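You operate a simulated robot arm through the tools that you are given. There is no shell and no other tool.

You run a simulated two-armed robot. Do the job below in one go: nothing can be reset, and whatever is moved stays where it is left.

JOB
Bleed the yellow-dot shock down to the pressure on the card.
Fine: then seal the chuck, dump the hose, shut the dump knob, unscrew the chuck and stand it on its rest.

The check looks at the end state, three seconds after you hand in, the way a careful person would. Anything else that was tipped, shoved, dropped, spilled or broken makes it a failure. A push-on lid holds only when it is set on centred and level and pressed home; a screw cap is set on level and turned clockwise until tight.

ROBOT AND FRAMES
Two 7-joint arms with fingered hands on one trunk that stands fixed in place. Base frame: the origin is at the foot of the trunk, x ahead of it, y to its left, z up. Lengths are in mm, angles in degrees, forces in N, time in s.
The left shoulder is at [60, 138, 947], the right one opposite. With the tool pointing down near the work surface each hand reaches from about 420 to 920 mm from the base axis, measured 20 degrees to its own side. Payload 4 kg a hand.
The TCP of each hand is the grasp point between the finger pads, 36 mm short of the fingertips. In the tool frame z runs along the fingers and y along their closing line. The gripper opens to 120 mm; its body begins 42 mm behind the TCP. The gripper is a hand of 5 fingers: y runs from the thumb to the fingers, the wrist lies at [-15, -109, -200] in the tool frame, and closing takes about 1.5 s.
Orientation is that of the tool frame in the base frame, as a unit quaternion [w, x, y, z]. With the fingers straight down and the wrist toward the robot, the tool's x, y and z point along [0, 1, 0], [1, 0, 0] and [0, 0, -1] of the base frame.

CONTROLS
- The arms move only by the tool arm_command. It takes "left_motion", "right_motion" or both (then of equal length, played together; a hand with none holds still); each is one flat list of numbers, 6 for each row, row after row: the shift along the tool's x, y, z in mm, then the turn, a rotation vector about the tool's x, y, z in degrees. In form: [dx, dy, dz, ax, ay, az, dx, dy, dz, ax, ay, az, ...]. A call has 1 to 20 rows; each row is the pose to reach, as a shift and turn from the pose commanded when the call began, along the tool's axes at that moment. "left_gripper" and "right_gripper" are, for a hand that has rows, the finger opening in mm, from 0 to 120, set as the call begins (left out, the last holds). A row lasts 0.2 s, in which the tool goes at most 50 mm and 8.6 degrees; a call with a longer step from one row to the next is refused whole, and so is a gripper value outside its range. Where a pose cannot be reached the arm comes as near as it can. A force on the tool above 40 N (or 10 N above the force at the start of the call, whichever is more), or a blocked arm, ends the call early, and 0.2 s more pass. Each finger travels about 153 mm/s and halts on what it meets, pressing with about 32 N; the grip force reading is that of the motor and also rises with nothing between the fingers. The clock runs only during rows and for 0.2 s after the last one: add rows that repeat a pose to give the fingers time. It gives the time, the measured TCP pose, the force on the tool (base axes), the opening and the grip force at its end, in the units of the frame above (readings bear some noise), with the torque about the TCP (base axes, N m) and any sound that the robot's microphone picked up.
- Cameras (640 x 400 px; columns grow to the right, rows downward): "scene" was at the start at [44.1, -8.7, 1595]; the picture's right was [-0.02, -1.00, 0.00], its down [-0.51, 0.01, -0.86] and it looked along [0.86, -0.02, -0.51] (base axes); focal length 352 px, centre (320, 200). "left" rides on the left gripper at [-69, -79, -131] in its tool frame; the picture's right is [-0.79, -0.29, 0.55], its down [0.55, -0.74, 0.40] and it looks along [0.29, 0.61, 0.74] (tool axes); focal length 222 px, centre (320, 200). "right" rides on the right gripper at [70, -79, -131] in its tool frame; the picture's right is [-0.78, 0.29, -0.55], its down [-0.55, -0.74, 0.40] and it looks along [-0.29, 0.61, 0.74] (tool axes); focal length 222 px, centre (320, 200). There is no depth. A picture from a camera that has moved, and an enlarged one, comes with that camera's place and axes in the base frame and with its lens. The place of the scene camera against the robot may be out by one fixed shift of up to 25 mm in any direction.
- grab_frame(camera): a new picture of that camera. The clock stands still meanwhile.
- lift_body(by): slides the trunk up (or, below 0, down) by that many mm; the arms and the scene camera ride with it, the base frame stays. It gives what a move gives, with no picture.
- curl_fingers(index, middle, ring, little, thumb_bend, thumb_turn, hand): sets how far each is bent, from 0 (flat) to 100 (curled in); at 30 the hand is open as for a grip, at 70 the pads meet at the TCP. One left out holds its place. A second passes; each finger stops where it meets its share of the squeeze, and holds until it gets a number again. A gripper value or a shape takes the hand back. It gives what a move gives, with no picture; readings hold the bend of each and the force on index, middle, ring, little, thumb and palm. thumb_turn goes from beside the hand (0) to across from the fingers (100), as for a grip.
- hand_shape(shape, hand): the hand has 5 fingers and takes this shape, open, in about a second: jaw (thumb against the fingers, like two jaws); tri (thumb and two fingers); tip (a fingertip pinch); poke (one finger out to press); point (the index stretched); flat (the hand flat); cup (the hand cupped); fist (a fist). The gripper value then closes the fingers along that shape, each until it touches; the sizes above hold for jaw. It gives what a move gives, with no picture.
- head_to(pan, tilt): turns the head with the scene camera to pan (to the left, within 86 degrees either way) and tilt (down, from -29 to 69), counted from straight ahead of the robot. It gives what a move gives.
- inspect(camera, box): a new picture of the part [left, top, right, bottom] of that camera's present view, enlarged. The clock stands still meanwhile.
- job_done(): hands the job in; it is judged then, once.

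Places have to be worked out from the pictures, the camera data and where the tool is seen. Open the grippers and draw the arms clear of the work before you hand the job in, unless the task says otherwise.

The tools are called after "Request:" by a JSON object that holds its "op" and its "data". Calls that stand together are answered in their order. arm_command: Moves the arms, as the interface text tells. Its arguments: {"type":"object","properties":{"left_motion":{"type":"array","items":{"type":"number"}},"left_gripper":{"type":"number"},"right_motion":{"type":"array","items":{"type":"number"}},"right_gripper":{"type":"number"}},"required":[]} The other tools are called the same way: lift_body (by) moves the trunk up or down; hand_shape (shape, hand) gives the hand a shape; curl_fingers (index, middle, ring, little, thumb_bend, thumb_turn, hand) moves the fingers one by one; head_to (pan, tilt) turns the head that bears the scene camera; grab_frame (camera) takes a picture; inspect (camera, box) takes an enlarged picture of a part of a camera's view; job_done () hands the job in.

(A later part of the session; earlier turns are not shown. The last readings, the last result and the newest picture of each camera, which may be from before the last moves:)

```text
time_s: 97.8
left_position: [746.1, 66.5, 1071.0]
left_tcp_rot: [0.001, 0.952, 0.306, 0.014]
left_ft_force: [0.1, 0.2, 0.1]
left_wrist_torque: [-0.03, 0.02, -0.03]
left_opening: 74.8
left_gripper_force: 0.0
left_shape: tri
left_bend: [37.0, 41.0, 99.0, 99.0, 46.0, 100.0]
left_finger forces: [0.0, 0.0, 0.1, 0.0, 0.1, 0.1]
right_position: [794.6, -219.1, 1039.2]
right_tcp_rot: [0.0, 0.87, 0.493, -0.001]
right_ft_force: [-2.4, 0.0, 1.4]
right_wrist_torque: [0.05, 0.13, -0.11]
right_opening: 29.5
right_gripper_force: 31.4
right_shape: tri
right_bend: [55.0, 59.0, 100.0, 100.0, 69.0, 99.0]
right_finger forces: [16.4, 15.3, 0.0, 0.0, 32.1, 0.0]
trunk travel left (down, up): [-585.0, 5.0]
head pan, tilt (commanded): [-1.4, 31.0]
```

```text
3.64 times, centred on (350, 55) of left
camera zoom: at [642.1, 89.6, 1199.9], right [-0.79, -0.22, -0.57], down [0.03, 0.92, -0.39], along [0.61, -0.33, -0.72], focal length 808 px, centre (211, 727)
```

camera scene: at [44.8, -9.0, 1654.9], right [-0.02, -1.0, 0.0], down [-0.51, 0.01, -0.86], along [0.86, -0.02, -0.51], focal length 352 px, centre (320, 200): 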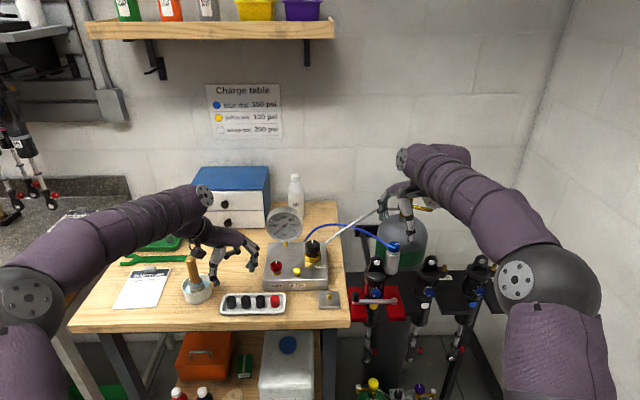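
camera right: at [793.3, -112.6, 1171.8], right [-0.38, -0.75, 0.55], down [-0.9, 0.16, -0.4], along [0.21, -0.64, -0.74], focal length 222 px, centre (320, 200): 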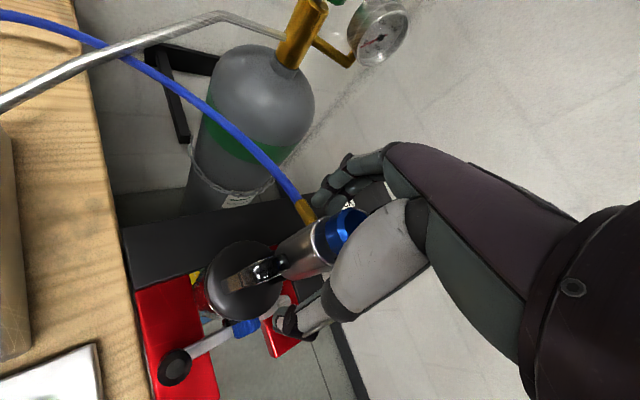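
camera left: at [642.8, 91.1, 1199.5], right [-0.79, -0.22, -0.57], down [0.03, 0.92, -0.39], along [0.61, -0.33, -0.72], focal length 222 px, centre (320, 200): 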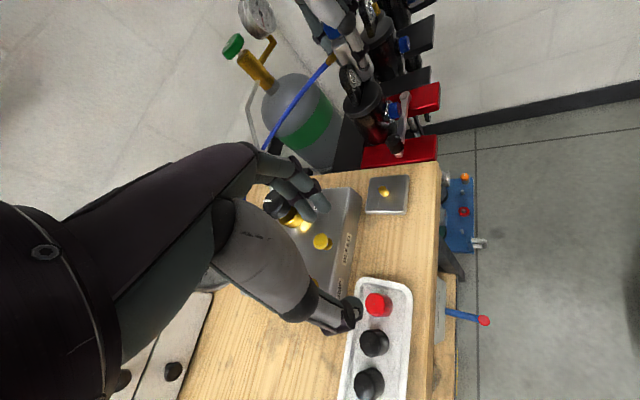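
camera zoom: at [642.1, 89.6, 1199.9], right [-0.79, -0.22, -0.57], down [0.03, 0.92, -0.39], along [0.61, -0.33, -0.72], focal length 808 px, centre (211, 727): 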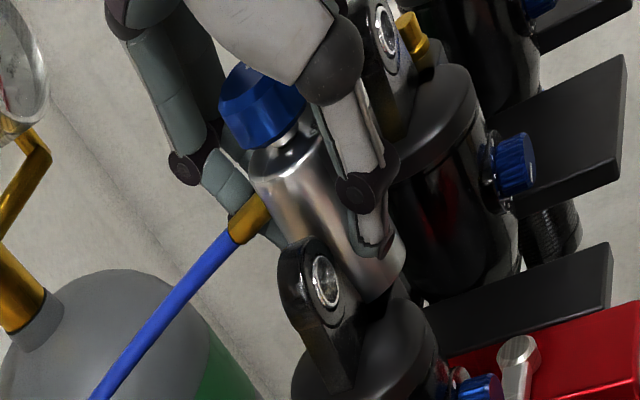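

The grip alone passes very little torque (about 0.1 Nm), so the body's surface is slippery to the fingers. I now lean on the brass fitting as a lever with more force, in one sweep limited by the 40 N stop, to see if the thread breaks loose.

Request:
{"op": "arm_command", "data": {"right_motion": [0, 0, 0, 0, 0, -6, 0, 0, 0, 0, 0, -12, 0, 0, 0, 0, 0, -18, 0, 0, 0, 0, 0, -24, 0, 0, 0, 0, 0, -30, 0, 0, 0, 0, 0, -36, 0, 0, 0, 0, 0, -42, 0, 0, 0, 0, 0, -42]}}

Request:
{"op": "inspect", "data": {"camera": "left", "box": [280, 0, 420, 110]}}

Request:
{"op": "inspect", "data": {"camera": "right", "box": [210, 180, 370, 300]}}

```text
time_s: 99.6
left_position: [748.8, 65.9, 1069.9]
left_tcp_rot: [-0.001, 0.952, 0.306, 0.014]
left_ft_force: [0.3, 0.6, 0.4]
left_wrist_torque: [0.0, 0.0, -0.01]
left_opening: 74.9
left_gripper_force: 0.0
left_shape: tri
left_bend: [37.0, 41.0, 99.0, 99.0, 46.0, 100.0]
left_finger forces: [0.0, 0.1, 0.0, 0.0, 0.0, 0.1]
right_position: [796.6, -222.5, 1040.3]
right_tcp_rot: [0.001, 0.637, 0.771, -0.001]
right_ft_force: [10.0, -18.8, 0.5]
right_wrist_torque: [-0.23, -0.04, -1.05]
right_opening: 29.5
right_gripper_force: 31.9
right_shape: tri
right_bend: [54.0, 61.0, 100.0, 100.0, 70.0, 95.0]
right_finger forces: [39.6, 19.1, 0.0, 0.0, 30.7, 0.0]
trunk travel left (down, up): [-585.0, 5.0]
head pan, tilt (commanded): [-1.4, 31.0]
```

```text
3.64 times, centred on (350, 55) of left
camera zoom: at [643.7, 88.3, 1199.2], right [-0.79, -0.22, -0.57], down [0.03, 0.92, -0.39], along [0.61, -0.32, -0.72], focal length 808 px, centre (211, 727)
```

zoom: 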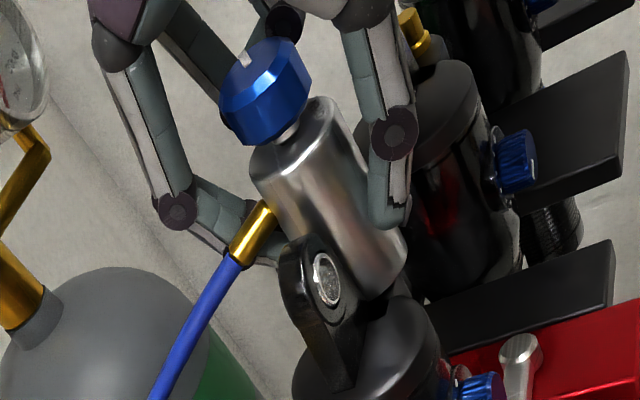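

```text
3.33 times, centred on (290, 240) of right
camera zoom: at [706.0, -168.8, 1171.2], right [0.43, -0.71, 0.55], down [-0.62, -0.68, -0.4], along [0.66, -0.17, -0.74], focal length 740 px, centre (420, 67)
```

zoom: 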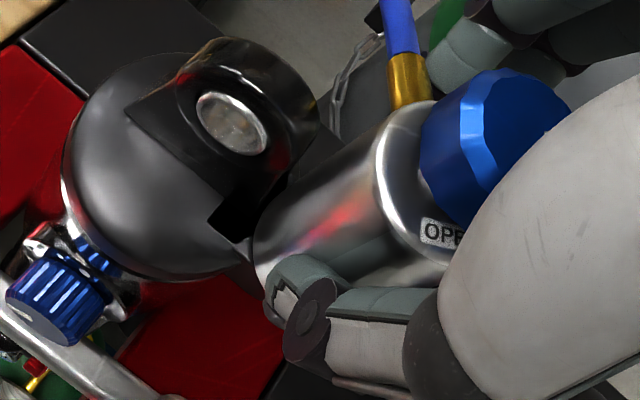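

It broke loose: the fitting, OPEN label and knob mark have all swung about 30° counter-clockwise with the hand. I continue turning another 28°.

Request:
{"op": "arm_command", "data": {"right_motion": [0, 0, 0, 0, 0, -6, 0, 0, 0, 0, 0, -12, 0, 0, 0, 0, 0, -18, 0, 0, 0, 0, 0, -24, 0, 0, 0, 0, 0, -28, 0, 0, 0, 0, 0, -28]}}

Request:
{"op": "inspect", "data": {"camera": "left", "box": [280, 0, 420, 110]}}

Request:
{"op": "inspect", "data": {"camera": "right", "box": [190, 180, 370, 300]}}

```text
time_s: 101.0
left_position: [749.1, 65.2, 1069.9]
left_tcp_rot: [0.0, 0.952, 0.305, 0.014]
left_ft_force: [0.5, -0.2, -0.3]
left_wrist_torque: [0.0, 0.01, -0.03]
left_opening: 74.8
left_gripper_force: 0.0
left_shape: tri
left_bend: [37.0, 41.0, 99.0, 99.0, 46.0, 100.0]
left_finger forces: [0.1, 0.1, 0.0, 0.0, 0.0, 0.0]
right_position: [797.9, -219.7, 1038.9]
right_tcp_rot: [0.001, 0.431, 0.902, 0.001]
right_ft_force: [21.6, -17.5, 4.7]
right_wrist_torque: [-0.35, -0.31, -1.03]
right_opening: 29.9
right_gripper_force: 31.7
right_shape: tri
right_bend: [53.0, 60.0, 100.0, 100.0, 70.0, 95.0]
right_finger forces: [38.1, 23.8, 0.1, 0.0, 31.8, 0.0]
trunk travel left (down, up): [-585.0, 5.0]
head pan, tilt (commanded): [-1.4, 31.0]
```

```text
3.64 times, centred on (350, 55) of left
camera zoom: at [644.3, 88.6, 1198.8], right [-0.79, -0.22, -0.57], down [0.03, 0.92, -0.39], along [0.61, -0.32, -0.72], focal length 808 px, centre (211, 727)
```

zoom: 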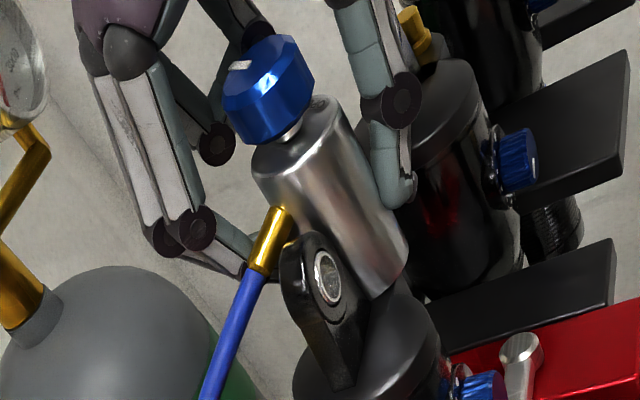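

```text
3.33 times, centred on (280, 240) of right
camera zoom: at [692.9, -216.4, 1170.8], right [0.72, -0.43, 0.55], down [-0.23, -0.89, -0.4], along [0.66, 0.16, -0.73], focal length 740 px, centre (453, 67)
```

zoom: 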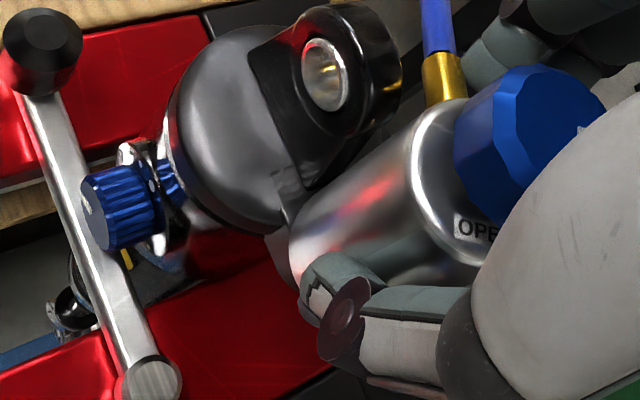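

It keeps turning with the hand (about 58° in total now), with the fitting nearing the eyelet. I ease the twist by 5° and try a small lift to see whether the chuck is already free.

Request:
{"op": "arm_command", "data": {"right_motion": [0, 0, 0, 0, 0, 5, 0, 0, -4, 0, 0, 5, 0, 0, -8, 0, 0, 5, 0, 0, -8, 0, 0, 5]}}

Request:
{"op": "inspect", "data": {"camera": "left", "box": [280, 0, 420, 110]}}

Request:
{"op": "inspect", "data": {"camera": "right", "box": [190, 180, 370, 300]}}

```text
time_s: 102.0
left_position: [751.7, 66.0, 1067.1]
left_tcp_rot: [-0.002, 0.952, 0.305, 0.013]
left_ft_force: [-0.1, -1.0, -0.2]
left_wrist_torque: [-0.02, 0.0, -0.01]
left_opening: 74.7
left_gripper_force: 0.1
left_shape: tri
left_bend: [37.0, 41.0, 99.0, 99.0, 46.0, 100.0]
left_finger forces: [0.0, 0.1, 0.0, 0.0, 0.0, 0.0]
right_position: [797.2, -219.7, 1041.9]
right_tcp_rot: [-0.004, 0.47, 0.883, -0.002]
right_ft_force: [14.4, -14.2, -21.5]
right_wrist_torque: [-0.58, -0.22, -0.73]
right_opening: 28.5
right_gripper_force: 32.0
right_shape: tri
right_bend: [53.0, 59.0, 100.0, 100.0, 70.0, 96.0]
right_finger forces: [28.8, 19.4, 0.0, 0.0, 30.0, 0.1]
trunk travel left (down, up): [-585.0, 5.0]
head pan, tilt (commanded): [-1.4, 31.0]
```

```text
3.64 times, centred on (350, 55) of left
camera zoom: at [645.9, 88.3, 1197.4], right [-0.79, -0.22, -0.57], down [0.03, 0.92, -0.39], along [0.61, -0.32, -0.73], focal length 808 px, centre (211, 727)
```

zoom: 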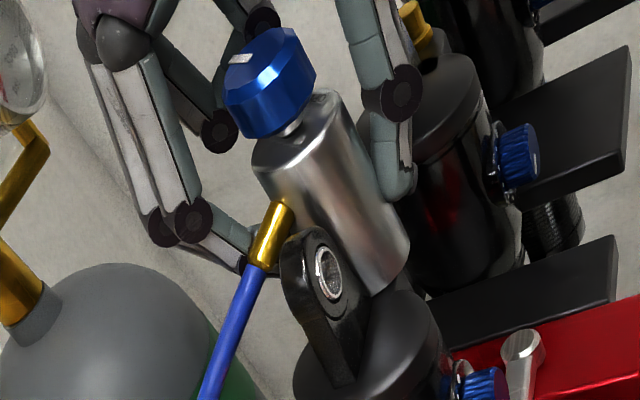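

```text
3.33 times, centred on (280, 240) of right
camera zoom: at [694.2, -206.7, 1173.8], right [0.69, -0.49, 0.54], down [-0.31, -0.87, -0.39], along [0.66, 0.11, -0.74], focal length 740 px, centre (453, 67)
```

zoom: 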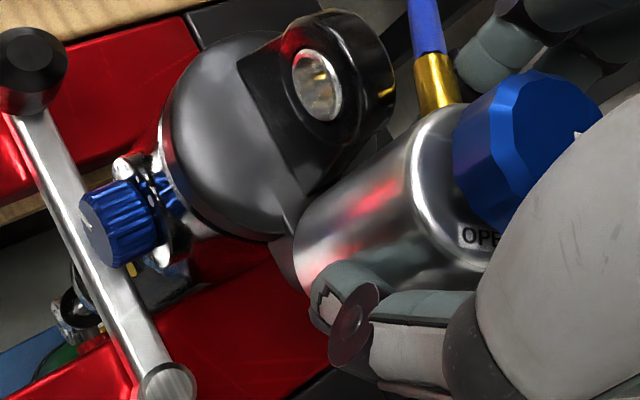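

The chuck is still threaded (21 N pull, no rise). I lower again and continue turning counter-clockwise to the arm's yaw limit, watching whether the fitting passes the eyelet.

Request:
{"op": "arm_command", "data": {"right_motion": [0, 0, 4, 0, 0, 0, 0, 0, 8, 0, 0, 0, 0, 0, 8, 0, 0, -5, 0, 0, 8, 0, 0, -10, 0, 0, 8, 0, 0, -15, 0, 0, 8, 0, 0, -18, 0, 0, 8, 0, 0, -18]}}

Request:
{"op": "inspect", "data": {"camera": "left", "box": [280, 0, 420, 110]}}

Request:
{"op": "inspect", "data": {"camera": "right", "box": [190, 180, 370, 300]}}

```text
time_s: 103.6
left_position: [751.1, 67.4, 1069.0]
left_tcp_rot: [0.0, 0.952, 0.306, 0.013]
left_ft_force: [-0.4, -0.6, -0.4]
left_wrist_torque: [-0.02, 0.01, 0.01]
left_opening: 74.9
left_gripper_force: 0.1
left_shape: tri
left_bend: [37.0, 41.0, 99.0, 99.0, 46.0, 100.0]
left_finger forces: [0.0, 0.0, 0.1, 0.0, 0.1, 0.1]
right_position: [797.1, -219.2, 1040.2]
right_tcp_rot: [0.001, 0.327, 0.945, 0.002]
right_ft_force: [24.1, -14.2, 1.5]
right_wrist_torque: [-0.27, -0.35, -0.99]
right_opening: 29.0
right_gripper_force: 32.5
right_shape: tri
right_bend: [53.0, 60.0, 100.0, 100.0, 70.0, 95.0]
right_finger forces: [36.7, 22.9, 0.0, 0.0, 31.8, 0.0]
trunk travel left (down, up): [-585.0, 5.0]
head pan, tilt (commanded): [-1.4, 31.0]
```

```text
3.64 times, centred on (350, 55) of left
camera zoom: at [644.9, 88.9, 1198.5], right [-0.79, -0.22, -0.57], down [0.03, 0.92, -0.39], along [0.61, -0.32, -0.72], focal length 808 px, centre (211, 727)
```

zoom: 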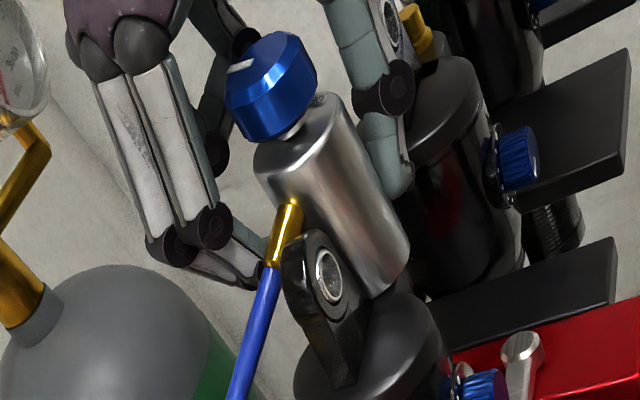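

```text
3.33 times, centred on (280, 240) of right
camera zoom: at [695.0, -238.9, 1171.2], right [0.79, -0.26, 0.55], down [-0.02, -0.92, -0.4], along [0.61, 0.31, -0.73], focal length 740 px, centre (453, 67)
```

zoom: 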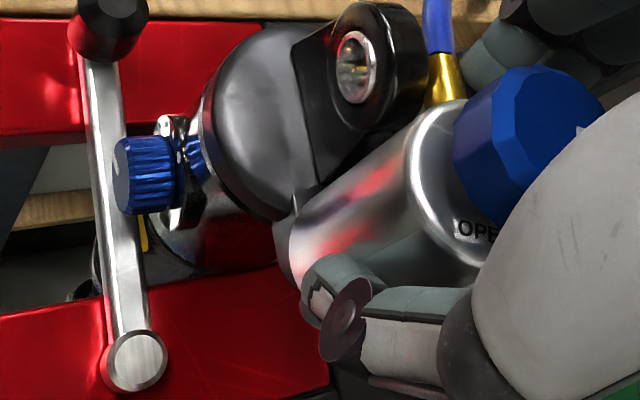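

The chuck has turned about 72° now. I ease the twist slightly and test-lift again.

Request:
{"op": "arm_command", "data": {"right_motion": [0, 0, 0, 0, 0, 5, 0, 0, -4, 0, 0, 5, 0, 0, -8, 0, 0, 5, 0, 0, -8, 0, 0, 5]}}

Request:
{"op": "inspect", "data": {"camera": "left", "box": [280, 0, 420, 110]}}

```text
time_s: 104.6
left_position: [750.8, 65.3, 1069.1]
left_tcp_rot: [-0.001, 0.952, 0.306, 0.013]
left_ft_force: [0.4, -0.7, 0.7]
left_wrist_torque: [-0.02, -0.01, 0.02]
left_opening: 74.5
left_gripper_force: 0.0
left_shape: tri
left_bend: [37.0, 41.0, 99.0, 99.0, 46.0, 100.0]
left_finger forces: [0.0, 0.0, 0.1, 0.0, 0.1, 0.0]
right_position: [797.0, -220.7, 1042.8]
right_tcp_rot: [-0.004, 0.366, 0.931, -0.003]
right_ft_force: [12.2, -10.6, -24.5]
right_wrist_torque: [-0.52, -0.26, -0.67]
right_opening: 28.3
right_gripper_force: 32.2
right_shape: tri
right_bend: [53.0, 59.0, 100.0, 100.0, 70.0, 96.0]
right_finger forces: [26.9, 18.3, 0.0, 0.1, 29.9, 0.0]
trunk travel left (down, up): [-585.0, 5.0]
head pan, tilt (commanded): [-1.4, 31.0]
```

```text
3.64 times, centred on (350, 55) of left
camera zoom: at [646.2, 88.6, 1197.2], right [-0.79, -0.22, -0.57], down [0.03, 0.92, -0.39], along [0.61, -0.32, -0.73], focal length 808 px, centre (211, 727)
```

zoom: 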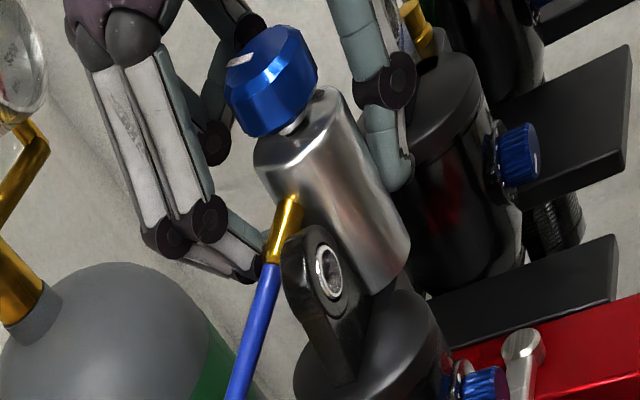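

Still threaded. I lower back and push on to about yaw 62° to learn whether the fitting is blocked by the eyelet or passes it.

Request:
{"op": "arm_command", "data": {"right_motion": [0, 0, 4, 0, 0, 0, 0, 0, 8, 0, 0, 0, 0, 0, 8, 0, 0, -5, 0, 0, 8, 0, 0, -10, 0, 0, 8, 0, 0, -15, 0, 0, 8, 0, 0, -15]}}

Request:
{"op": "inspect", "data": {"camera": "left", "box": [280, 0, 420, 110]}}

Request:
{"op": "inspect", "data": {"camera": "right", "box": [190, 180, 370, 300]}}

```text
time_s: 106.0
left_position: [751.6, 66.1, 1069.5]
left_tcp_rot: [0.0, 0.952, 0.306, 0.013]
left_ft_force: [-0.2, -0.2, 0.2]
left_wrist_torque: [-0.02, 0.02, -0.03]
left_opening: 74.9
left_gripper_force: 0.0
left_shape: tri
left_bend: [37.0, 41.0, 99.0, 99.0, 46.0, 100.0]
left_finger forces: [0.0, 0.0, 0.0, 0.0, 0.0, 0.0]
right_position: [799.4, -218.9, 1040.5]
right_tcp_rot: [0.003, 0.243, 0.97, 0.002]
right_ft_force: [26.8, -11.3, 1.0]
right_wrist_torque: [-0.13, -0.2, -1.55]
right_opening: 29.5
right_gripper_force: 32.5
right_shape: tri
right_bend: [54.0, 61.0, 100.0, 100.0, 70.0, 94.0]
right_finger forces: [50.7, 18.6, 0.0, 0.1, 32.6, 0.0]
trunk travel left (down, up): [-585.0, 5.0]
head pan, tilt (commanded): [-1.4, 31.0]
```

```text
3.64 times, centred on (350, 55) of left
camera zoom: at [645.3, 89.1, 1198.3], right [-0.79, -0.22, -0.57], down [0.03, 0.92, -0.39], along [0.61, -0.32, -0.72], focal length 808 px, centre (211, 727)
```

zoom: 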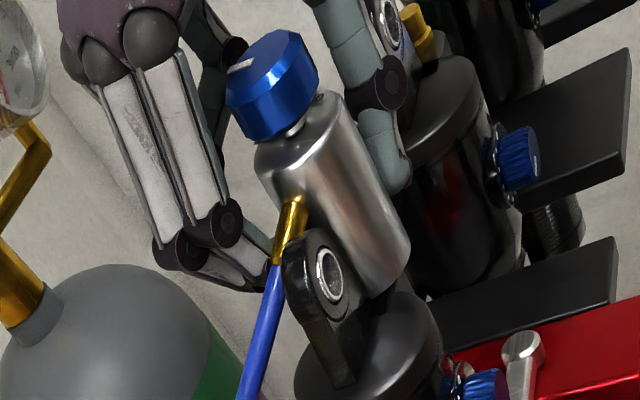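

```text
3.33 times, centred on (280, 240) of right
camera zoom: at [701.5, -256.4, 1171.0], right [0.83, -0.12, 0.55], down [0.14, -0.91, -0.4], along [0.55, 0.41, -0.73], focal length 740 px, centre (453, 67)
```

zoom: 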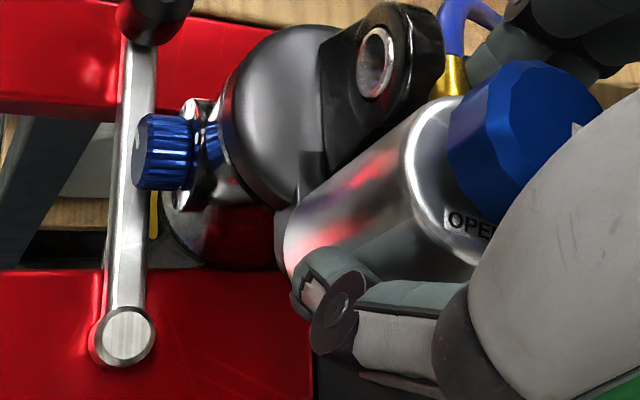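

Torque jumped to 1.55 Nm and the body stopped following, so something meets the eyelet here. I look at the contact area from the scene camera.

Request:
{"op": "inspect", "data": {"camera": "scene", "box": [350, 225, 430, 295]}}

Request:
{"op": "inspect", "data": {"camera": "left", "box": [320, 10, 380, 80]}}

Request:
{"op": "inspect", "data": {"camera": "right", "box": [270, 170, 350, 240]}}

```text
5.71 times, centred on (390, 260) of scene
camera zoom: at [48.2, -10.3, 1655.0], right [-0.02, -1.0, 0.0], down [-0.52, 0.01, -0.86], along [0.86, -0.02, -0.52], focal length 2009 px, centre (-80, -143)
```

zoom: 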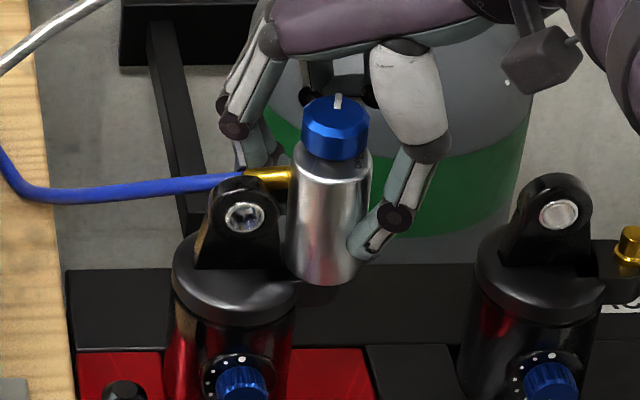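

```text
5.71 times, centred on (350, 45) of left
camera zoom: at [645.3, 89.1, 1198.3], right [-0.79, -0.22, -0.57], down [0.03, 0.92, -0.39], along [0.61, -0.32, -0.72], focal length 1269 px, centre (149, 1086)
```

zoom: 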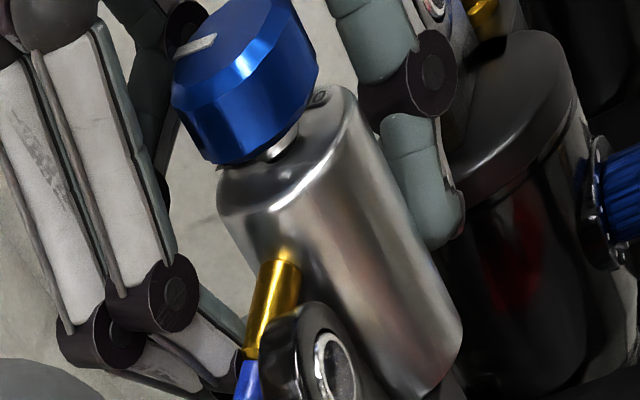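

```text
5.71 times, centred on (310, 205) of right
camera zoom: at [701.5, -256.4, 1171.0], right [0.83, -0.12, 0.55], down [0.14, -0.91, -0.4], along [0.55, 0.41, -0.73], focal length 1269 px, centre (377, 171)
```

zoom: 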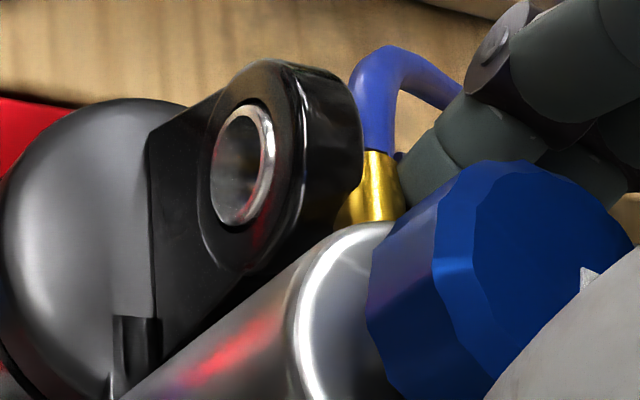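

The fitting rests against the back of the eyelet at about 74°. I ease the twist back, release, and raise the hand to inspect the chuck unloaded; side load may have been jamming the lift test.

Request:
{"op": "arm_command", "data": {"right_motion": [0, 0, 0, 0, 0, 6, 0, 0, 0, 0, 0, 12, 0, 0, 0, 0, 0, 18, 0, 0, 0, 0, 0, 22, 0, 0, 0, 0, 0, 22]}}

Request:
{"op": "arm_command", "data": {"right_motion": [0, 0, 0, 0, 0, 0, 0, 0, 0, 0, 0, 0, 0, 0, 0, 0, 0, 0, 0, 0, 0, 0, 0, 0, 0, 0, 0, 0, 0, 0], "right_gripper": 90}}

Request:
{"op": "inspect", "data": {"camera": "scene", "box": [350, 225, 430, 295]}}

Request:
{"op": "inspect", "data": {"camera": "left", "box": [280, 0, 420, 110]}}

```text
time_s: 107.2
left_position: [746.8, 67.2, 1071.8]
left_tcp_rot: [-0.001, 0.952, 0.307, 0.013]
left_ft_force: [-1.1, -0.2, -0.2]
left_wrist_torque: [-0.01, -0.01, 0.02]
left_opening: 74.9
left_gripper_force: 0.0
left_shape: tri
left_bend: [37.0, 41.0, 99.0, 99.0, 46.0, 100.0]
left_finger forces: [0.0, 0.0, 0.1, 0.0, 0.1, 0.0]
right_position: [794.3, -217.3, 1040.4]
right_tcp_rot: [0.0, 0.424, 0.906, 0.0]
right_ft_force: [1.9, -5.2, 6.7]
right_wrist_torque: [-0.14, -0.11, -0.02]
right_opening: 30.2
right_gripper_force: 31.7
right_shape: tri
right_bend: [54.0, 58.0, 100.0, 100.0, 70.0, 99.0]
right_finger forces: [14.4, 18.8, 0.1, 0.1, 33.9, 0.0]
trunk travel left (down, up): [-585.0, 5.0]
head pan, tilt (commanded): [-1.4, 31.0]
```

```text
time_s: 108.4
left_position: [748.1, 67.0, 1071.0]
left_tcp_rot: [0.0, 0.952, 0.306, 0.014]
left_ft_force: [0.1, -0.5, 0.4]
left_wrist_torque: [-0.01, 0.02, -0.03]
left_opening: 74.8
left_gripper_force: 0.1
left_shape: tri
left_bend: [37.0, 41.0, 99.0, 99.0, 46.0, 100.0]
left_finger forces: [0.0, 0.0, 0.0, 0.1, 0.1, 0.0]
right_position: [794.3, -217.5, 1040.3]
right_tcp_rot: [0.0, 0.423, 0.906, 0.0]
right_ft_force: [0.3, -0.3, -0.3]
right_wrist_torque: [0.0, 0.03, -0.02]
right_opening: 89.7
right_gripper_force: 0.0
right_shape: tri
right_bend: [33.0, 37.0, 99.0, 99.0, 40.0, 99.0]
right_finger forces: [0.0, 0.0, 0.1, 0.1, 0.0, 0.1]
trunk travel left (down, up): [-585.0, 5.0]
head pan, tilt (commanded): [-1.4, 31.0]
```

```text
5.71 times, centred on (390, 260) of scene
camera zoom: at [44.4, -8.7, 1655.0], right [-0.02, -1.0, 0.0], down [-0.51, 0.01, -0.86], along [0.86, -0.02, -0.51], focal length 2009 px, centre (-80, -143)
```

zoom: 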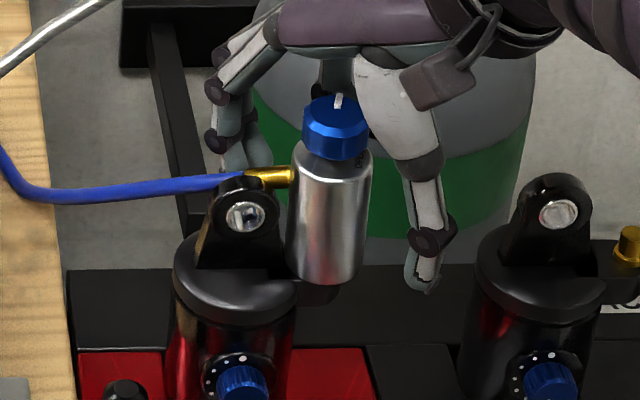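

```text
3.64 times, centred on (350, 55) of left
camera zoom: at [642.6, 90.2, 1199.6], right [-0.79, -0.22, -0.57], down [0.03, 0.92, -0.39], along [0.61, -0.33, -0.72], focal length 808 px, centre (211, 727)
```

zoom: 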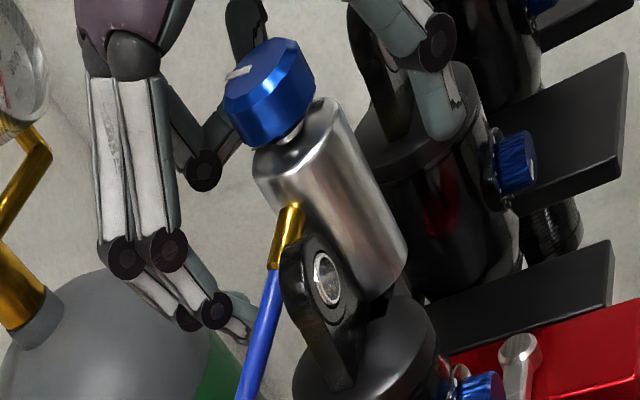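

Unloaded, the chuck stands upright with its fitting behind the eyelet. I rotate the open hand back to yaw 10° (clear of the fitting), grip the body cleanly, and test-lift straight up.

Request:
{"op": "arm_command", "data": {"right_motion": [0, 0, 0, 0, 0, 7.5, 0, 0, 0, 0, 0, 15, 0, 0, 0, 0, 0, 22.5, 0, 0, 0, 0, 0, 30, 0, 0, 0, 0, 0, 30], "right_gripper": 90}}

Request:
{"op": "arm_command", "data": {"right_motion": [0, 0, 0, 0, 0, 0, 0, 0, 0, 0, 0, 0, 0, 0, 0, 0, 0, 0, 0, 0, 0, 0, 0, 0, 0, 0, 0, 0, 0, 0, 0, 0, 0, 0, 0, 0], "right_gripper": 20}}

Request:
{"op": "arm_command", "data": {"right_motion": [0, 0, -3, 0, 0, 0, 0, 0, -6, 0, 0, 0, 0, 0, -9, 0, 0, 0, 0, 0, -9, 0, 0, 0]}}

Request:
{"op": "inspect", "data": {"camera": "scene", "box": [350, 225, 430, 295]}}

Request:
{"op": "inspect", "data": {"camera": "left", "box": [280, 0, 420, 110]}}

```text
time_s: 109.6
left_position: [749.2, 67.1, 1070.2]
left_tcp_rot: [0.0, 0.952, 0.306, 0.015]
left_ft_force: [0.3, 0.0, -1.4]
left_wrist_torque: [-0.01, 0.02, -0.02]
left_opening: 75.0
left_gripper_force: 0.0
left_shape: tri
left_bend: [37.0, 41.0, 99.0, 99.0, 46.0, 100.0]
left_finger forces: [0.0, 0.1, 0.0, 0.1, 0.0, 0.0]
right_position: [796.8, -218.1, 1040.2]
right_tcp_rot: [-0.001, 0.643, 0.766, -0.001]
right_ft_force: [-0.1, -0.2, -0.1]
right_wrist_torque: [0.03, 0.01, 0.0]
right_opening: 89.7
right_gripper_force: 0.0
right_shape: tri
right_bend: [33.0, 37.0, 99.0, 99.0, 40.0, 99.0]
right_finger forces: [0.0, 0.0, 0.1, 0.0, 0.0, 0.1]
trunk travel left (down, up): [-585.0, 5.0]
head pan, tilt (commanded): [-1.4, 31.0]
```

```text
time_s: 111.0
left_position: [747.9, 67.0, 1071.3]
left_tcp_rot: [0.0, 0.952, 0.305, 0.013]
left_ft_force: [-0.2, 0.4, -0.9]
left_wrist_torque: [0.0, 0.02, -0.02]
left_opening: 74.7
left_gripper_force: 0.0
left_shape: tri
left_bend: [37.0, 41.0, 99.0, 99.0, 46.0, 100.0]
left_finger forces: [0.0, 0.1, 0.1, 0.1, 0.1, 0.0]
right_position: [794.3, -217.1, 1039.9]
right_tcp_rot: [0.0, 0.643, 0.766, 0.0]
right_ft_force: [-2.2, 0.2, -0.4]
right_wrist_torque: [-0.02, 0.07, 0.02]
right_opening: 29.6
right_gripper_force: 32.4
right_shape: tri
right_bend: [54.0, 58.0, 100.0, 100.0, 69.0, 100.0]
right_finger forces: [14.2, 13.3, 0.0, 0.0, 29.5, 0.0]
trunk travel left (down, up): [-585.0, 5.0]
head pan, tilt (commanded): [-1.4, 31.0]
```

```text
time_s: 112.0
left_position: [749.9, 65.8, 1069.0]
left_tcp_rot: [-0.001, 0.952, 0.306, 0.013]
left_ft_force: [0.6, 0.3, -0.1]
left_wrist_torque: [0.0, 0.03, -0.01]
left_opening: 75.0
left_gripper_force: 0.0
left_shape: tri
left_bend: [37.0, 41.0, 99.0, 99.0, 46.0, 100.0]
left_finger forces: [0.0, 0.0, 0.0, 0.0, 0.1, 0.0]
right_position: [794.4, -219.4, 1041.3]
right_tcp_rot: [-0.004, 0.643, 0.766, -0.003]
right_ft_force: [-3.9, -0.1, -33.6]
right_wrist_torque: [-0.03, -0.06, 0.02]
right_opening: 26.6
right_gripper_force: 32.2
right_shape: tri
right_bend: [55.0, 59.0, 100.0, 100.0, 68.0, 100.0]
right_finger forces: [12.8, 11.5, 0.0, 0.0, 27.9, 0.0]
trunk travel left (down, up): [-585.0, 5.0]
head pan, tilt (commanded): [-1.4, 31.0]
```

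```text
5.71 times, centred on (390, 260) of scene
camera zoom: at [47.9, -9.9, 1654.5], right [-0.02, -1.0, 0.0], down [-0.52, 0.01, -0.86], along [0.86, -0.02, -0.52], focal length 2009 px, centre (-80, -143)
```

zoom: 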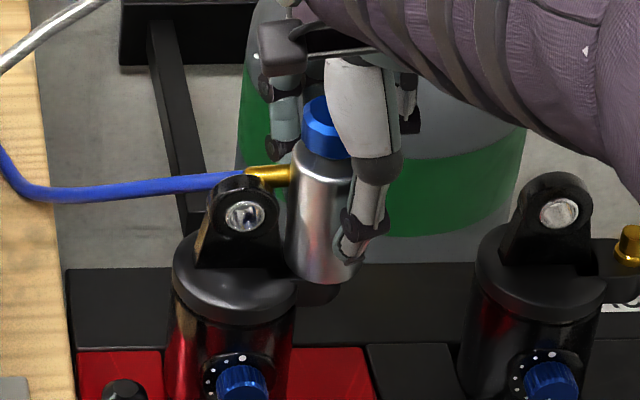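

```text
3.64 times, centred on (350, 55) of left
camera zoom: at [645.1, 89.4, 1197.8], right [-0.79, -0.22, -0.57], down [0.03, 0.92, -0.39], along [0.61, -0.32, -0.72], focal length 808 px, centre (211, 727)
```

zoom: 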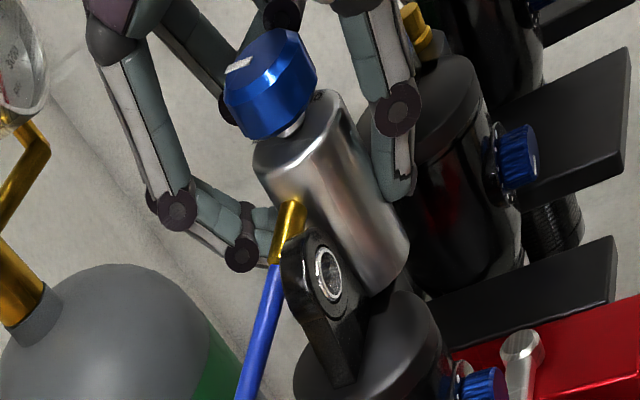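

A clean friction grip held 33 N of vertical pull without slipping, so friction is good – the fingers simply wind up before turning, and it was likely my index that met the eyelet. I release, go back to yaw -50° and take a long fresh stroke with the fitting out of the way.

Request:
{"op": "arm_command", "data": {"right_motion": [0, 0, 5, 0, 0, 0, 0, 0, 9, 0, 0, 0, 0, 0, 9, 0, 0, 0]}}

Request:
{"op": "arm_command", "data": {"right_motion": [0, 0, 0, 0, 0, 0, 0, 0, 0, 0, 0, 0, 0, 0, 0, 0, 0, 0, 0, 0, 0, 0, 0, 0, 0, 0, 0, 0, 0, 8, 0, 0, 0, 0, 0, 16, 0, 0, 0, 0, 0, 24, 0, 0, 0, 0, 0, 32, 0, 0, 0, 0, 0, 40, 0, 0, 0, 0, 0, 48, 0, 0, 0, 0, 0, 56, 0, 0, 0, 0, 0, 58, 0, 0, 0, 0, 0, 58], "right_gripper": 90}}

Request:
{"op": "inspect", "data": {"camera": "right", "box": [210, 180, 370, 300]}}

Request:
{"op": "inspect", "data": {"camera": "left", "box": [280, 0, 420, 110]}}

```text
time_s: 112.8
left_position: [747.5, 66.0, 1071.5]
left_tcp_rot: [0.0, 0.952, 0.306, 0.014]
left_ft_force: [-0.6, -0.2, 0.7]
left_wrist_torque: [0.01, 0.01, 0.0]
left_opening: 74.9
left_gripper_force: 0.0
left_shape: tri
left_bend: [37.0, 41.0, 99.0, 99.0, 46.0, 100.0]
left_finger forces: [0.1, 0.0, 0.0, 0.1, 0.0, 0.0]
right_position: [795.1, -217.0, 1039.7]
right_tcp_rot: [0.0, 0.642, 0.766, 0.001]
right_ft_force: [-7.2, -2.5, -10.4]
right_wrist_torque: [-0.1, 0.17, 0.02]
right_opening: 26.8
right_gripper_force: 32.5
right_shape: tri
right_bend: [55.0, 59.0, 100.0, 100.0, 68.0, 100.0]
right_finger forces: [13.4, 12.8, 0.0, 0.0, 32.9, 0.1]
trunk travel left (down, up): [-585.0, 5.0]
head pan, tilt (commanded): [-1.4, 31.0]
```

```text
time_s: 115.6
left_position: [748.1, 67.9, 1070.9]
left_tcp_rot: [0.001, 0.952, 0.306, 0.013]
left_ft_force: [-0.2, 0.3, 0.9]
left_wrist_torque: [0.0, 0.02, 0.01]
left_opening: 75.1
left_gripper_force: 0.2
left_shape: tri
left_bend: [37.0, 41.0, 99.0, 99.0, 46.0, 100.0]
left_finger forces: [0.0, 0.1, 0.0, 0.1, 0.0, 0.0]
right_position: [795.5, -218.4, 1040.5]
right_tcp_rot: [0.0, 0.934, 0.357, 0.0]
right_ft_force: [-0.1, -0.1, 0.3]
right_wrist_torque: [-0.02, -0.01, -0.02]
right_opening: 89.4
right_gripper_force: 0.0
right_shape: tri
right_bend: [33.0, 37.0, 99.0, 99.0, 40.0, 99.0]
right_finger forces: [0.0, 0.1, 0.0, 0.0, 0.0, 0.0]
trunk travel left (down, up): [-585.0, 5.0]
head pan, tilt (commanded): [-1.4, 31.0]
```

```text
3.33 times, centred on (290, 240) of right
camera zoom: at [795.1, -112.2, 1171.6], right [-0.39, -0.74, 0.55], down [-0.9, 0.18, -0.4], along [0.2, -0.65, -0.74], focal length 740 px, centre (420, 67)
```

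zoom: 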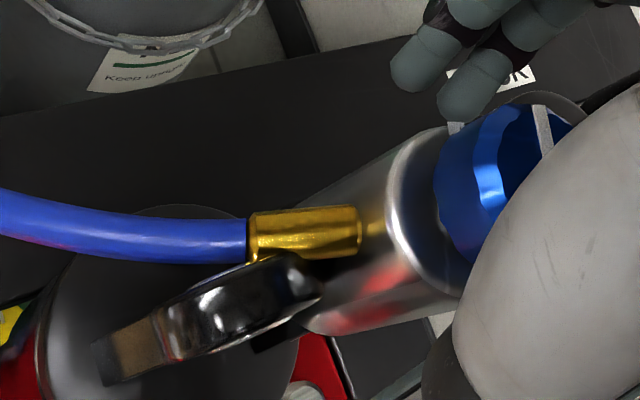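

```text
3.64 times, centred on (350, 55) of left
camera zoom: at [642.6, 90.3, 1199.5], right [-0.79, -0.22, -0.57], down [0.03, 0.92, -0.39], along [0.61, -0.33, -0.72], focal length 808 px, centre (211, 727)
```

zoom: 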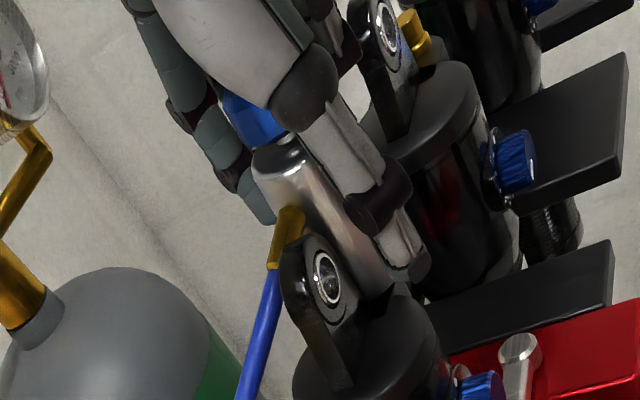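

The view shows the fitting lying just behind/above the eyelet's edge. I close the grip at yaw -48° and make a long counter-clockwise stroke of 80°.

Request:
{"op": "arm_command", "data": {"right_motion": [0, 0, 0, 0, 0, 0, 0, 0, 0, 0, 0, 0, 0, 0, 0, 0, 0, 0, 0, 0, 0, 0, 0, 0, 0, 0, 0, 0, 0, 0, 0, 0, 0, 0, 0, 0], "right_gripper": 20}}

Request:
{"op": "arm_command", "data": {"right_motion": [0, 0, 0, 0, 0, -8, 0, 0, 0, 0, 0, -16, 0, 0, 0, 0, 0, -24, 0, 0, 0, 0, 0, -32, 0, 0, 0, 0, 0, -40, 0, 0, 0, 0, 0, -48]}}

Request:
{"op": "inspect", "data": {"camera": "left", "box": [280, 0, 420, 110]}}

Request:
{"op": "inspect", "data": {"camera": "right", "box": [210, 180, 370, 300]}}

```text
time_s: 117.0
left_position: [748.3, 68.1, 1070.8]
left_tcp_rot: [0.0, 0.952, 0.306, 0.014]
left_ft_force: [0.5, -0.9, 0.3]
left_wrist_torque: [-0.02, 0.02, 0.01]
left_opening: 74.9
left_gripper_force: 0.1
left_shape: tri
left_bend: [37.0, 41.0, 99.0, 99.0, 46.0, 100.0]
left_finger forces: [0.0, 0.0, 0.1, 0.1, 0.1, 0.0]
right_position: [795.2, -217.6, 1039.8]
right_tcp_rot: [0.0, 0.934, 0.358, 0.0]
right_ft_force: [-2.6, 3.1, 0.4]
right_wrist_torque: [0.06, 0.04, -0.01]
right_opening: 28.7
right_gripper_force: 32.6
right_shape: tri
right_bend: [56.0, 59.0, 100.0, 100.0, 68.0, 100.0]
right_finger forces: [13.7, 12.7, 0.0, 0.0, 30.8, 0.0]
trunk travel left (down, up): [-585.0, 5.0]
head pan, tilt (commanded): [-1.4, 31.0]
```

```text
time_s: 118.4
left_position: [748.2, 65.5, 1070.2]
left_tcp_rot: [-0.001, 0.952, 0.307, 0.015]
left_ft_force: [0.7, -0.2, -0.1]
left_wrist_torque: [0.01, 0.0, -0.03]
left_opening: 74.7
left_gripper_force: 0.1
left_shape: tri
left_bend: [37.0, 41.0, 99.0, 99.0, 46.0, 100.0]
left_finger forces: [0.1, 0.0, 0.0, 0.0, 0.0, 0.1]
right_position: [795.2, -225.5, 1039.0]
right_tcp_rot: [0.002, 0.708, 0.706, -0.001]
right_ft_force: [-1.6, -26.3, -3.4]
right_wrist_torque: [-1.01, 0.0, -0.7]
right_opening: 25.5
right_gripper_force: 32.0
right_shape: tri
right_bend: [55.0, 65.0, 100.0, 100.0, 70.0, 91.0]
right_finger forces: [22.3, 37.2, 0.0, 0.0, 35.4, 0.0]
trunk travel left (down, up): [-585.0, 5.0]
head pan, tilt (commanded): [-1.4, 31.0]
```

```text
3.64 times, centred on (350, 55) of left
camera zoom: at [642.8, 87.9, 1199.6], right [-0.79, -0.22, -0.57], down [0.03, 0.92, -0.39], along [0.61, -0.32, -0.72], focal length 808 px, centre (211, 727)
```

zoom: 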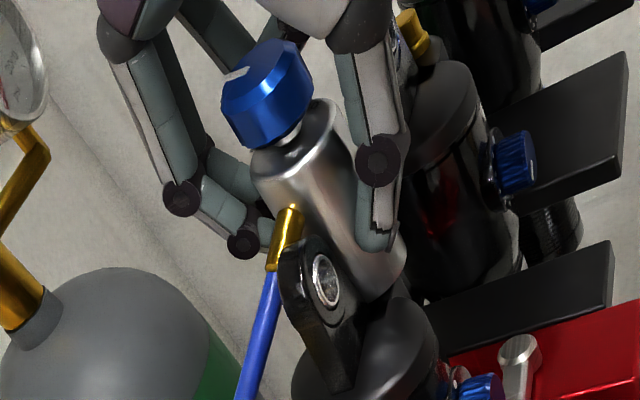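

```text
3.33 times, centred on (290, 240) of right
camera zoom: at [717.1, -155.0, 1170.0], right [0.29, -0.78, 0.55], down [-0.74, -0.55, -0.39], along [0.61, -0.29, -0.74], focal length 740 px, centre (420, 67)
```

zoom: 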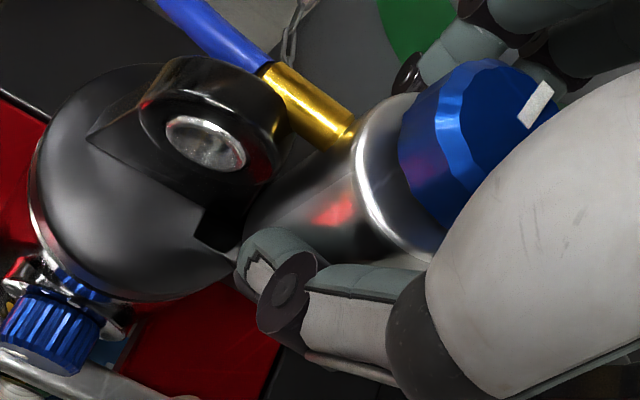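

Reaction so far: 26 N sideways, 0.7 Nm, body not following yet. I continue the stroke another 30° and watch.

Request:
{"op": "arm_command", "data": {"right_motion": [0, 0, 0, 0, 0, -8, 0, 0, 0, 0, 0, -16, 0, 0, 0, 0, 0, -24, 0, 0, 0, 0, 0, -30]}}

Request:
{"op": "inspect", "data": {"camera": "left", "box": [280, 0, 420, 110]}}

Request:
{"op": "inspect", "data": {"camera": "right", "box": [210, 180, 370, 300]}}

```text
time_s: 119.4
left_position: [750.7, 64.5, 1069.5]
left_tcp_rot: [-0.002, 0.952, 0.306, 0.013]
left_ft_force: [0.0, 0.2, 0.5]
left_wrist_torque: [0.0, -0.02, 0.03]
left_opening: 74.9
left_gripper_force: 0.0
left_shape: tri
left_bend: [37.0, 41.0, 99.0, 99.0, 46.0, 100.0]
left_finger forces: [0.0, 0.1, 0.0, 0.0, 0.0, 0.0]
right_position: [799.0, -227.0, 1038.1]
right_tcp_rot: [0.003, 0.501, 0.865, -0.003]
right_ft_force: [20.6, -27.8, -10.5]
right_wrist_torque: [-1.22, -1.12, -1.15]
right_opening: 20.3
right_gripper_force: 32.1
right_shape: tri
right_bend: [55.0, 73.0, 100.0, 100.0, 71.0, 86.0]
right_finger forces: [43.4, 31.3, 0.1, 0.0, 44.6, 0.0]
trunk travel left (down, up): [-585.0, 5.0]
head pan, tilt (commanded): [-1.4, 31.0]
```

```text
3.64 times, centred on (350, 55) of left
camera zoom: at [645.6, 87.2, 1198.2], right [-0.79, -0.21, -0.57], down [0.03, 0.92, -0.39], along [0.61, -0.32, -0.73], focal length 808 px, centre (211, 727)
```

zoom: 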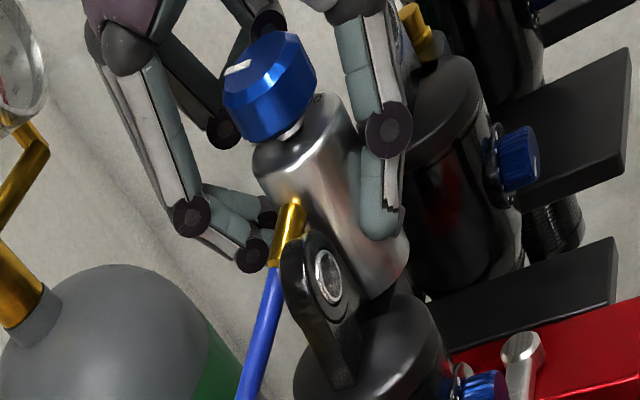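

```text
3.33 times, centred on (290, 240) of right
camera zoom: at [696.8, -205.4, 1168.6], right [0.64, -0.53, 0.55], down [-0.36, -0.84, -0.39], along [0.68, 0.05, -0.74], focal length 740 px, centre (420, 67)
```

zoom: 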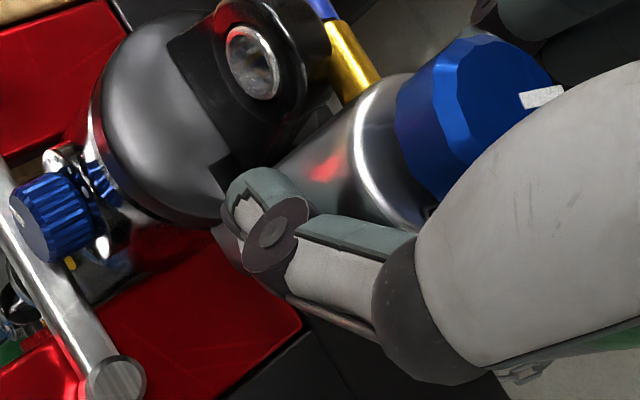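

Torque reaches about 1.1 Nm with no rotation: the fitting seems stopped by the eyelet. I release, raise the hand and look from above-left at the gap between fitting and eyelet.

Request:
{"op": "arm_command", "data": {"right_motion": [0, 0, 0, 0, 0, 8, 0, 0, 0, 0, 0, 16, 0, 0, 0, 0, 0, 24, 0, 0, 0, 0, 0, 24]}}

Request:
{"op": "arm_command", "data": {"right_motion": [0, 0, 0, 0, 0, 0, 0, 0, 0, 0, 0, 0, 0, 0, 0, 0, 0, 0, 0, 0, 0, 0, 0, 0, 0, 0, -20, 0, 0, 0, 0, 0, -45, 0, 0, 8, 0, 0, -75, 0, 0, 16, 0, 0, -100, 0, 0, 24, 0, 0, -100, 0, 0, 32, 0, 0, -100, 0, 0, 40, 0, 0, -100, 0, 0, 48, 0, 0, -100, 0, 0, 56, 0, 0, -100, 0, 0, 56], "right_gripper": 90}}

Request:
{"op": "grab_frame", "data": {"camera": "right"}}

Request:
{"op": "inspect", "data": {"camera": "right", "box": [210, 200, 330, 300]}}

```text
time_s: 120.4
left_position: [748.1, 64.5, 1071.3]
left_tcp_rot: [-0.001, 0.952, 0.307, 0.014]
left_ft_force: [0.0, 0.2, -0.3]
left_wrist_torque: [0.02, 0.0, -0.01]
left_opening: 74.6
left_gripper_force: 0.0
left_shape: tri
left_bend: [37.0, 41.0, 99.0, 99.0, 46.0, 100.0]
left_finger forces: [0.0, 0.0, 0.1, 0.1, 0.0, 0.0]
right_position: [794.5, -225.6, 1039.2]
right_tcp_rot: [0.0, 0.672, 0.741, -0.001]
right_ft_force: [4.5, -30.5, 4.2]
right_wrist_torque: [-1.18, -0.38, -0.45]
right_opening: 25.3
right_gripper_force: 32.4
right_shape: tri
right_bend: [54.0, 63.0, 100.0, 100.0, 71.0, 90.0]
right_finger forces: [23.4, 42.6, 0.0, 0.1, 36.3, 0.0]
trunk travel left (down, up): [-585.0, 5.0]
head pan, tilt (commanded): [-1.4, 31.0]
```

```text
time_s: 123.2
left_position: [748.7, 66.4, 1069.7]
left_tcp_rot: [0.0, 0.952, 0.305, 0.014]
left_ft_force: [-0.3, 0.1, -0.9]
left_wrist_torque: [0.0, -0.02, -0.03]
left_opening: 75.0
left_gripper_force: 0.1
left_shape: tri
left_bend: [37.0, 41.0, 99.0, 99.0, 46.0, 100.0]
left_finger forces: [0.1, 0.0, 0.0, 0.1, 0.0, 0.1]
right_position: [795.3, -216.7, 1141.1]
right_tcp_rot: [0.001, 0.94, 0.341, -0.001]
right_ft_force: [0.6, -0.7, -0.1]
right_wrist_torque: [-0.02, 0.01, -0.03]
right_opening: 89.9
right_gripper_force: 0.2
right_shape: tri
right_bend: [33.0, 37.0, 99.0, 99.0, 40.0, 99.0]
right_finger forces: [0.1, 0.1, 0.1, 0.1, 0.1, 0.0]
trunk travel left (down, up): [-585.0, 5.0]
head pan, tilt (commanded): [-1.4, 31.0]
```

```text
taken
camera right: at [797.8, -112.0, 1271.5], right [-0.42, -0.73, 0.55], down [-0.89, 0.21, -0.4], along [0.17, -0.65, -0.74], focal length 222 px, centre (320, 200)
```

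right: 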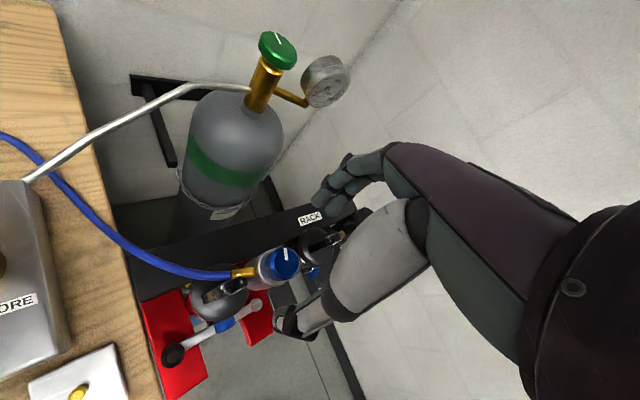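

```text
4.00 times, centred on (270, 250) of right
camera zoom: at [797.8, -112.0, 1271.5], right [-0.42, -0.73, 0.55], down [-0.89, 0.21, -0.4], along [0.17, -0.65, -0.74], focal length 888 px, centre (520, 0)
```

zoom: 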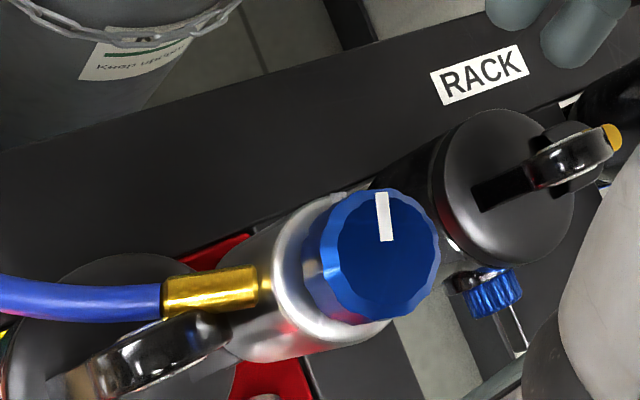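

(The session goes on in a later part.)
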